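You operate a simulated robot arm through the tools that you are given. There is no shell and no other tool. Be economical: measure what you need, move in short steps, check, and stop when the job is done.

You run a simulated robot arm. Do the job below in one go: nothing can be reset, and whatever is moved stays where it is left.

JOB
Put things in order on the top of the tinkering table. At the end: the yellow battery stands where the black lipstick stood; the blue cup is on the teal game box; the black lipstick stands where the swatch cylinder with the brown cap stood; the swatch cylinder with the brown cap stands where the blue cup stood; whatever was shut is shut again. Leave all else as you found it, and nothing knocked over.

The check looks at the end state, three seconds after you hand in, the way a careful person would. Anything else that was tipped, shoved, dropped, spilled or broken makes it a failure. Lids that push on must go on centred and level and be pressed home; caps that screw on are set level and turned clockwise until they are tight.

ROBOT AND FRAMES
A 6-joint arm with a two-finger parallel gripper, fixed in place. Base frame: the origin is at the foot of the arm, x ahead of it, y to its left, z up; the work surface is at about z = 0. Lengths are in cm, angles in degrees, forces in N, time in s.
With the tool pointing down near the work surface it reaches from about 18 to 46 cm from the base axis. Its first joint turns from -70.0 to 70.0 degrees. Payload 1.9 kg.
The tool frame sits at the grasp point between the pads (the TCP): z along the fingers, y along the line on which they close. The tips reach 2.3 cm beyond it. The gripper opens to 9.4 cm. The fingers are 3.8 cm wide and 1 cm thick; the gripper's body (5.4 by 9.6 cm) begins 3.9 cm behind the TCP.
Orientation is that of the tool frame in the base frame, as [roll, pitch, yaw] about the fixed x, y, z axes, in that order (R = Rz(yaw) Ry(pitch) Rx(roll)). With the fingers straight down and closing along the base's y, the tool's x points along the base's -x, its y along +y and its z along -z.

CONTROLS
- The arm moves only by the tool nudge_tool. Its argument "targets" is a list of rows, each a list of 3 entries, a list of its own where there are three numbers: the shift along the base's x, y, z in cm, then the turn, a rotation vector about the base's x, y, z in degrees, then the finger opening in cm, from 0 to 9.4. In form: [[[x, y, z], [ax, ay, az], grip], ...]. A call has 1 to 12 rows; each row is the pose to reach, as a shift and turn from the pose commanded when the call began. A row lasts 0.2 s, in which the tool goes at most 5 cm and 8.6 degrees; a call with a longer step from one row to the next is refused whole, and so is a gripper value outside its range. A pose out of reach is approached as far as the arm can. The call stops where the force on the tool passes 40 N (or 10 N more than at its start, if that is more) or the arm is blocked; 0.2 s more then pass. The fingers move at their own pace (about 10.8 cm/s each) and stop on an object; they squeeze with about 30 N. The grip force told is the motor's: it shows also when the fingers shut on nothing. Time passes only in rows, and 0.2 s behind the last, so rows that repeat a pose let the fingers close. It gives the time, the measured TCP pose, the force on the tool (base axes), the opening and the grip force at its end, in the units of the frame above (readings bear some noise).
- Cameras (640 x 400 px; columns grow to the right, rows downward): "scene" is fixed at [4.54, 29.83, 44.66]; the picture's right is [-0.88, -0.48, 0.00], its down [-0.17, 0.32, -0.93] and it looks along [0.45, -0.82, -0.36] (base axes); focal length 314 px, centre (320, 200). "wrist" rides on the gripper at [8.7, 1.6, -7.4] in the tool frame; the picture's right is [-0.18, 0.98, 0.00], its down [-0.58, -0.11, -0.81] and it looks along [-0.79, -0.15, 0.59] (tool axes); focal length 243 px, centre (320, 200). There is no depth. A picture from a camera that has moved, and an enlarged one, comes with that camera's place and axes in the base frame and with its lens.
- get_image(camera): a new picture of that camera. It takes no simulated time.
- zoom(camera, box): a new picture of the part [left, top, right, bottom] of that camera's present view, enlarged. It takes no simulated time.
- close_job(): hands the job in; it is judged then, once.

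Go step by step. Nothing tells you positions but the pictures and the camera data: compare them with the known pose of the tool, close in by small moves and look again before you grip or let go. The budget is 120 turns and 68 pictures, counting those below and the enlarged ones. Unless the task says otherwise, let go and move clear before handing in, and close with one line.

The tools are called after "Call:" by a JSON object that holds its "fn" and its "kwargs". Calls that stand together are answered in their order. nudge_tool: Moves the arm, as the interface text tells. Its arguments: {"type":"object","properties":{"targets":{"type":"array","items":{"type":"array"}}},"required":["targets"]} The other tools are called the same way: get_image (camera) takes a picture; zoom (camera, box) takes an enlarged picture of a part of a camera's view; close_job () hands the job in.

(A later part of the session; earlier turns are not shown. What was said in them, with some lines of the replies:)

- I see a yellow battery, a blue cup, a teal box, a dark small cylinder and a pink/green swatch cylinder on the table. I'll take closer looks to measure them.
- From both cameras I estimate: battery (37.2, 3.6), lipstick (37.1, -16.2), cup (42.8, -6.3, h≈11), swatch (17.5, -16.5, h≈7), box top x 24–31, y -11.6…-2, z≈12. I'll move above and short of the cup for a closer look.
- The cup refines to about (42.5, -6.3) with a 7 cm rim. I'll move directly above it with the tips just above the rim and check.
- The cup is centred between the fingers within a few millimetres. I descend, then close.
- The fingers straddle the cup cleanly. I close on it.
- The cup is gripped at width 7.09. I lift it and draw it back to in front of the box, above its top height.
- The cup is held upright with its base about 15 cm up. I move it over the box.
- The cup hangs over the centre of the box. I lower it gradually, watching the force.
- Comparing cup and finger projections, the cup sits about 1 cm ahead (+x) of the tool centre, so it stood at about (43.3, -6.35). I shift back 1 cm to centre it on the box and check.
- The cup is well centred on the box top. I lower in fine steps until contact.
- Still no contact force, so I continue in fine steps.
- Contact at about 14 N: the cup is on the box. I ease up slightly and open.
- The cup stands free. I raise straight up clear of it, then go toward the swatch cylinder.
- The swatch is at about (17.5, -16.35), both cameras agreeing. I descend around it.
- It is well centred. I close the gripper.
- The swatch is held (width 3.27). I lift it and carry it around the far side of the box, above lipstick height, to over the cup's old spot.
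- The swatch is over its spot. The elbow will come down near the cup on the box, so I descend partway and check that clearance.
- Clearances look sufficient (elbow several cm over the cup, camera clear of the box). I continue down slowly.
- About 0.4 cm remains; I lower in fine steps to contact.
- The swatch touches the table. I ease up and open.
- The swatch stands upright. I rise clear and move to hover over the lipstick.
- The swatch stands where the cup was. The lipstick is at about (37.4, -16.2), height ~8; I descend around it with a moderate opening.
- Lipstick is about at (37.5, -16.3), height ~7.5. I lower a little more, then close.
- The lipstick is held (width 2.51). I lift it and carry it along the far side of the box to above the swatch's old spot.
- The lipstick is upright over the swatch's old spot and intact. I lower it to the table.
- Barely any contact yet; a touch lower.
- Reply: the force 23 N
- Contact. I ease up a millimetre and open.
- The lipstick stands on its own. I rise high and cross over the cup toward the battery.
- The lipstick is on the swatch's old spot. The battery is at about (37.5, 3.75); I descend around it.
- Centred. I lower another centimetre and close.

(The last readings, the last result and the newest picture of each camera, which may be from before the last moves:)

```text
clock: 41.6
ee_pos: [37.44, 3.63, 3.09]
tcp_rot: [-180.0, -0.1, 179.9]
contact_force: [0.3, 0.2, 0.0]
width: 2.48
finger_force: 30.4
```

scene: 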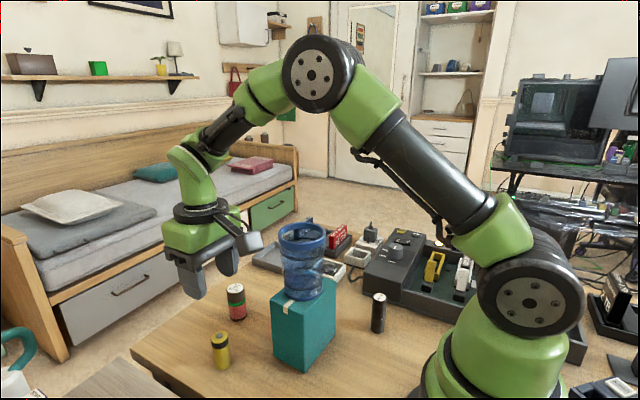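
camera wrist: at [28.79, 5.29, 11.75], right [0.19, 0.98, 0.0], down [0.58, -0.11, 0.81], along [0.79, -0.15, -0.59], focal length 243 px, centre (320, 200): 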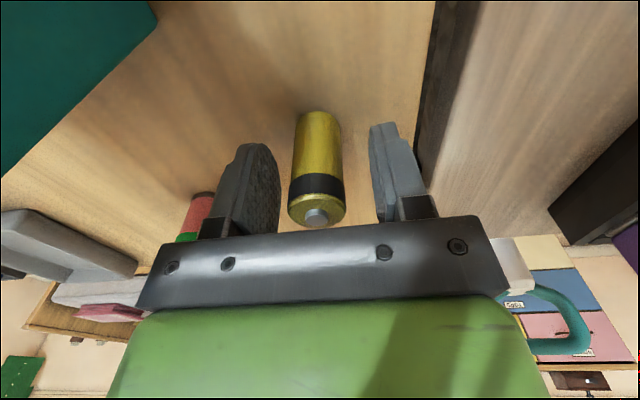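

The battery is held (width 2.48). I lift high so the wrist camera clears the cup, and carry it to the lipstick's old spot.

Call:
{"fn": "nudge_tool", "kwargs": {"targets": [[[0, 0, 3], [0, 0, 0], 1.7], [[0, 0, 7.5], [0, 0, 0], 1.7], [[0, 0, 12], [0, 0, 0], 1.7], [[0, 0, 16], [0, 0, 0], 1.7], [[0, 0, 19], [0, 0, 0], 1.7], [[0, -4.5, 19], [0, 0, 0], 1.7], [[0, -9, 19], [0, 0, 0], 1.7], [[0, -13.5, 19], [0, 0, 0], 1.7], [[0, -18, 19], [0, 0, 0], 1.7], [[-0.1, -20, 18], [0, 0, 0], 1.7], [[-0.1, -20, 14], [0, 0, 0], 1.7], [[-0.1, -20, 10], [0, 0, 0], 1.7]]}}

Call:
{"fn": "get_image", "kwargs": {"camera": "scene"}}

Call:
{"fn": "get_image", "kwargs": {"camera": "wrist"}}

```text
clock: 44.2
ee_pos: [37.13, -16.23, 13.15]
tcp_rot: [180.0, 0.1, 179.8]
contact_force: [-0.5, -0.1, -0.5]
width: 2.51
finger_force: 29.7
```

```text
24 pictures are left
```

scene: 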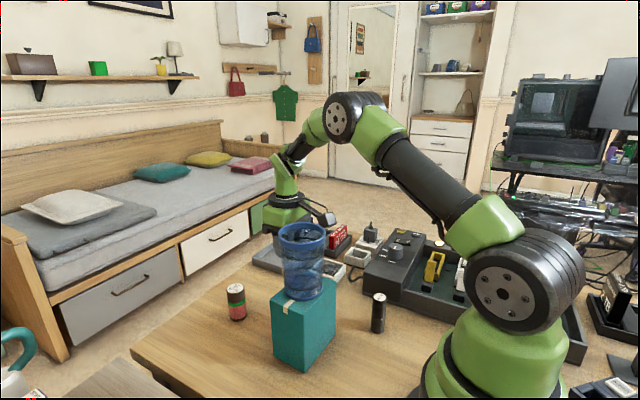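

```text
23 pictures are left
camera wrist: at [28.69, -14.68, 20.61], right [0.19, 0.98, 0.0], down [0.58, -0.11, 0.81], along [0.79, -0.15, -0.59], focal length 243 px, centre (320, 200)
```

wrist: 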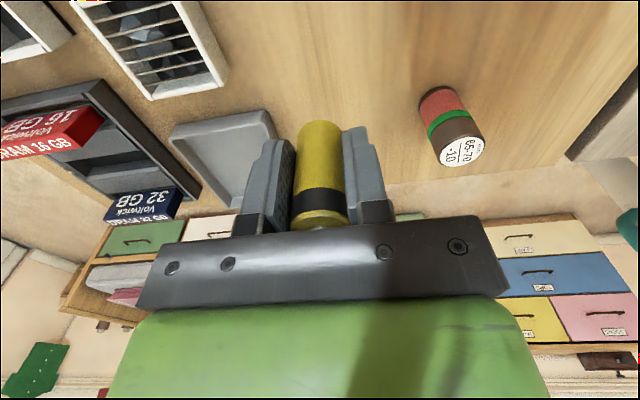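

The battery hangs upright over the spot. I lower it to just above the table.

Call:
{"fn": "nudge_tool", "kwargs": {"targets": [[[0, 0, -3], [0, 0, 0], 1.7], [[0, 0, -6], [0, 0, 0], 1.7], [[0, 0, -8.5], [0, 0, 0], 1.7], [[0, 0, -9.5], [0, 0, 0], 1.7], [[0, 0, -9.85], [0, 0, 0], 1.7], [[0, 0, -9.95], [0, 0, 0], 1.7], [[0, 0, -9.95], [0, 0, 0], 1.7]]}}

Call:
{"fn": "nudge_tool", "kwargs": {"targets": [[[0, 0, -0.06], [0, 0, 0], 1.7], [[0, 0, -0.11], [0, 0, 0], 1.7], [[0, 0, -0.11], [0, 0, 0], 1.7]]}}

```text
clock: 45.8
ee_pos: [37.44, -16.38, 3.34]
tcp_rot: [-180.0, 0.1, 179.9]
contact_force: [1.8, 0.5, 16.6]
width: 2.48
finger_force: 30.0
```

```text
clock: 46.6
ee_pos: [37.35, -16.3, 3.17]
tcp_rot: [-179.9, 0.1, -180.0]
contact_force: [5.7, -1.7, 17.3]
width: 2.45
finger_force: 30.7
```

The battery is on the table. I ease up, open and look.

Call:
{"fn": "nudge_tool", "kwargs": {"targets": [[[0, 0, 0.1], [0, 0, 0], 1.7], [[0, 0, 0.1], [0, 0, 0], 2.6], [[0, 0, 0.1], [0, 0, 0], 4], [[0, 0, 0.1], [0, 0, 0], 5], [[0, 0, 0.1], [0, 0, 0], 5]]}}

Call:
{"fn": "get_image", "kwargs": {"camera": "wrist"}}

```text
clock: 47.8
ee_pos: [37.23, -16.29, 3.26]
tcp_rot: [180.0, 0.0, 179.9]
contact_force: [0.8, 0.0, 0.6]
width: 4.99
finger_force: 0.0
```

```text
22 pictures are left
camera wrist: at [28.75, -14.68, 10.71], right [0.19, 0.98, 0.0], down [0.58, -0.11, 0.81], along [0.79, -0.15, -0.59], focal length 243 px, centre (320, 200)
```

wrist: 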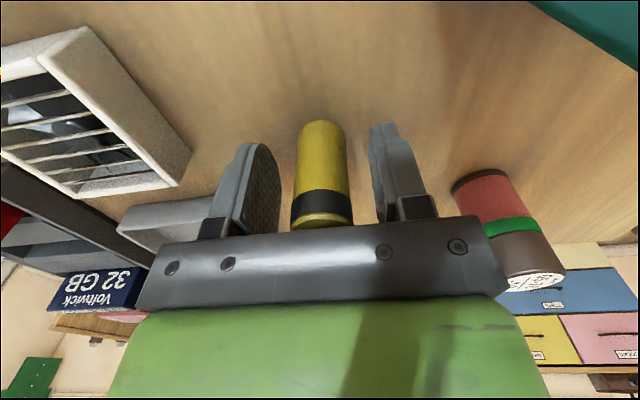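

The battery stands by itself. I rise straight up and back to the starting height for a final check.

Call:
{"fn": "nudge_tool", "kwargs": {"targets": [[[0, 0, 2.5], [0, 0, 0], 5], [[0, 0, 6], [0, 0, 0], 5], [[0, 0, 10], [0, 0, 0], 5], [[0, 0, 14], [0, 0, 0], 5], [[0, 0, 18], [0, 0, 0], 5], [[0, 0, 22], [0, 0, 0], 5], [[-1.5, 1, 26], [0, 0, 0], 6], [[-4, 3, 29], [0, 0, 0], 7], [[-7, 5, 32], [0, 0, 0], 8], [[-11, 7.8, 33], [0, 0, 0], 9.4], [[-11, 7.8, 33], [0, 0, 0], 9.4]]}}

Call:
{"fn": "zoom", "kwargs": {"camera": "scene", "box": [190, 200, 430, 390]}}

Call:
{"fn": "get_image", "kwargs": {"camera": "wrist"}}

Call:
{"fn": "zoom", "kwargs": {"camera": "scene", "box": [350, 280, 410, 340]}}

```text
clock: 50.2
ee_pos: [26.32, -8.52, 36.06]
tcp_rot: [180.0, 0.0, -180.0]
contact_force: [0.1, -0.4, 0.2]
width: 9.38
finger_force: 0.1
```

```text
2.11 times, centred on (310, 295) of scene
camera zoom: at [4.54, 29.83, 44.66], right [-0.88, -0.48, 0.0], down [-0.17, 0.32, -0.93], along [0.45, -0.82, -0.36], focal length 660 px, centre (341, 0)
```

zoom: 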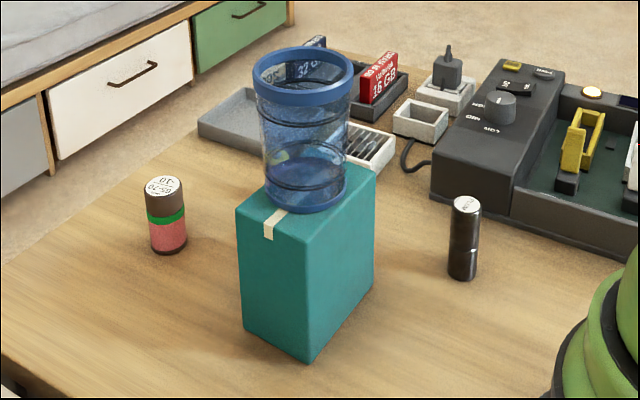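

```text
20 pictures are left
camera wrist: at [17.79, -6.89, 43.66], right [0.18, 0.98, 0.0], down [0.58, -0.11, 0.81], along [0.79, -0.15, -0.59], focal length 243 px, centre (320, 200)
```

wrist: 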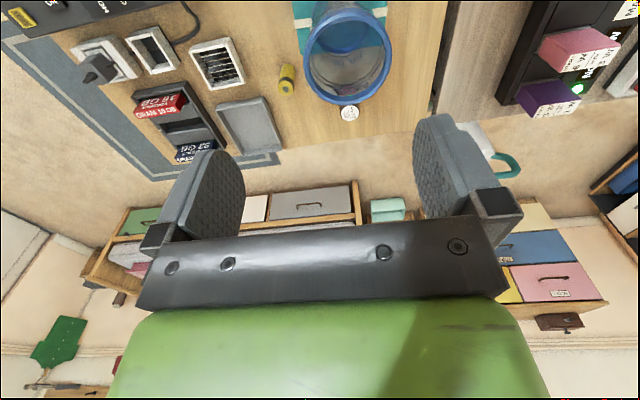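

```text
6.67 times, centred on (380, 310) of scene
camera zoom: at [4.54, 29.83, 44.66], right [-0.88, -0.48, 0.0], down [-0.17, 0.32, -0.93], along [0.45, -0.82, -0.36], focal length 2091 px, centre (-80, -533)
```

zoom: 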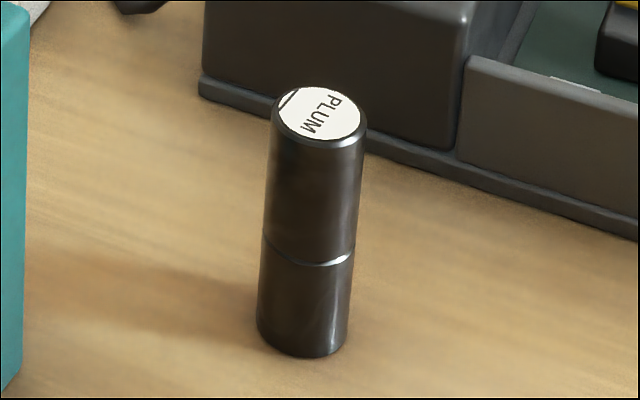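

I've put the four objects where you asked; the last pictures show each upright in place (the battery in the wrist view), the teal box unmoved, and the gripper empty and clear, so I'm handing in.

Call:
{"fn": "close_job", "kwargs": {}}

```text
The job is handed in.
```

The job is handed in: the cup is on the teal box, the swatch cylinder is on the cup's old spot, the lipstick is on the swatch's old spot, and the battery is on the lipstick's old spot. I placed them by eye from the pictures, to within a few millimetres, and nothing was opened or knocked over.
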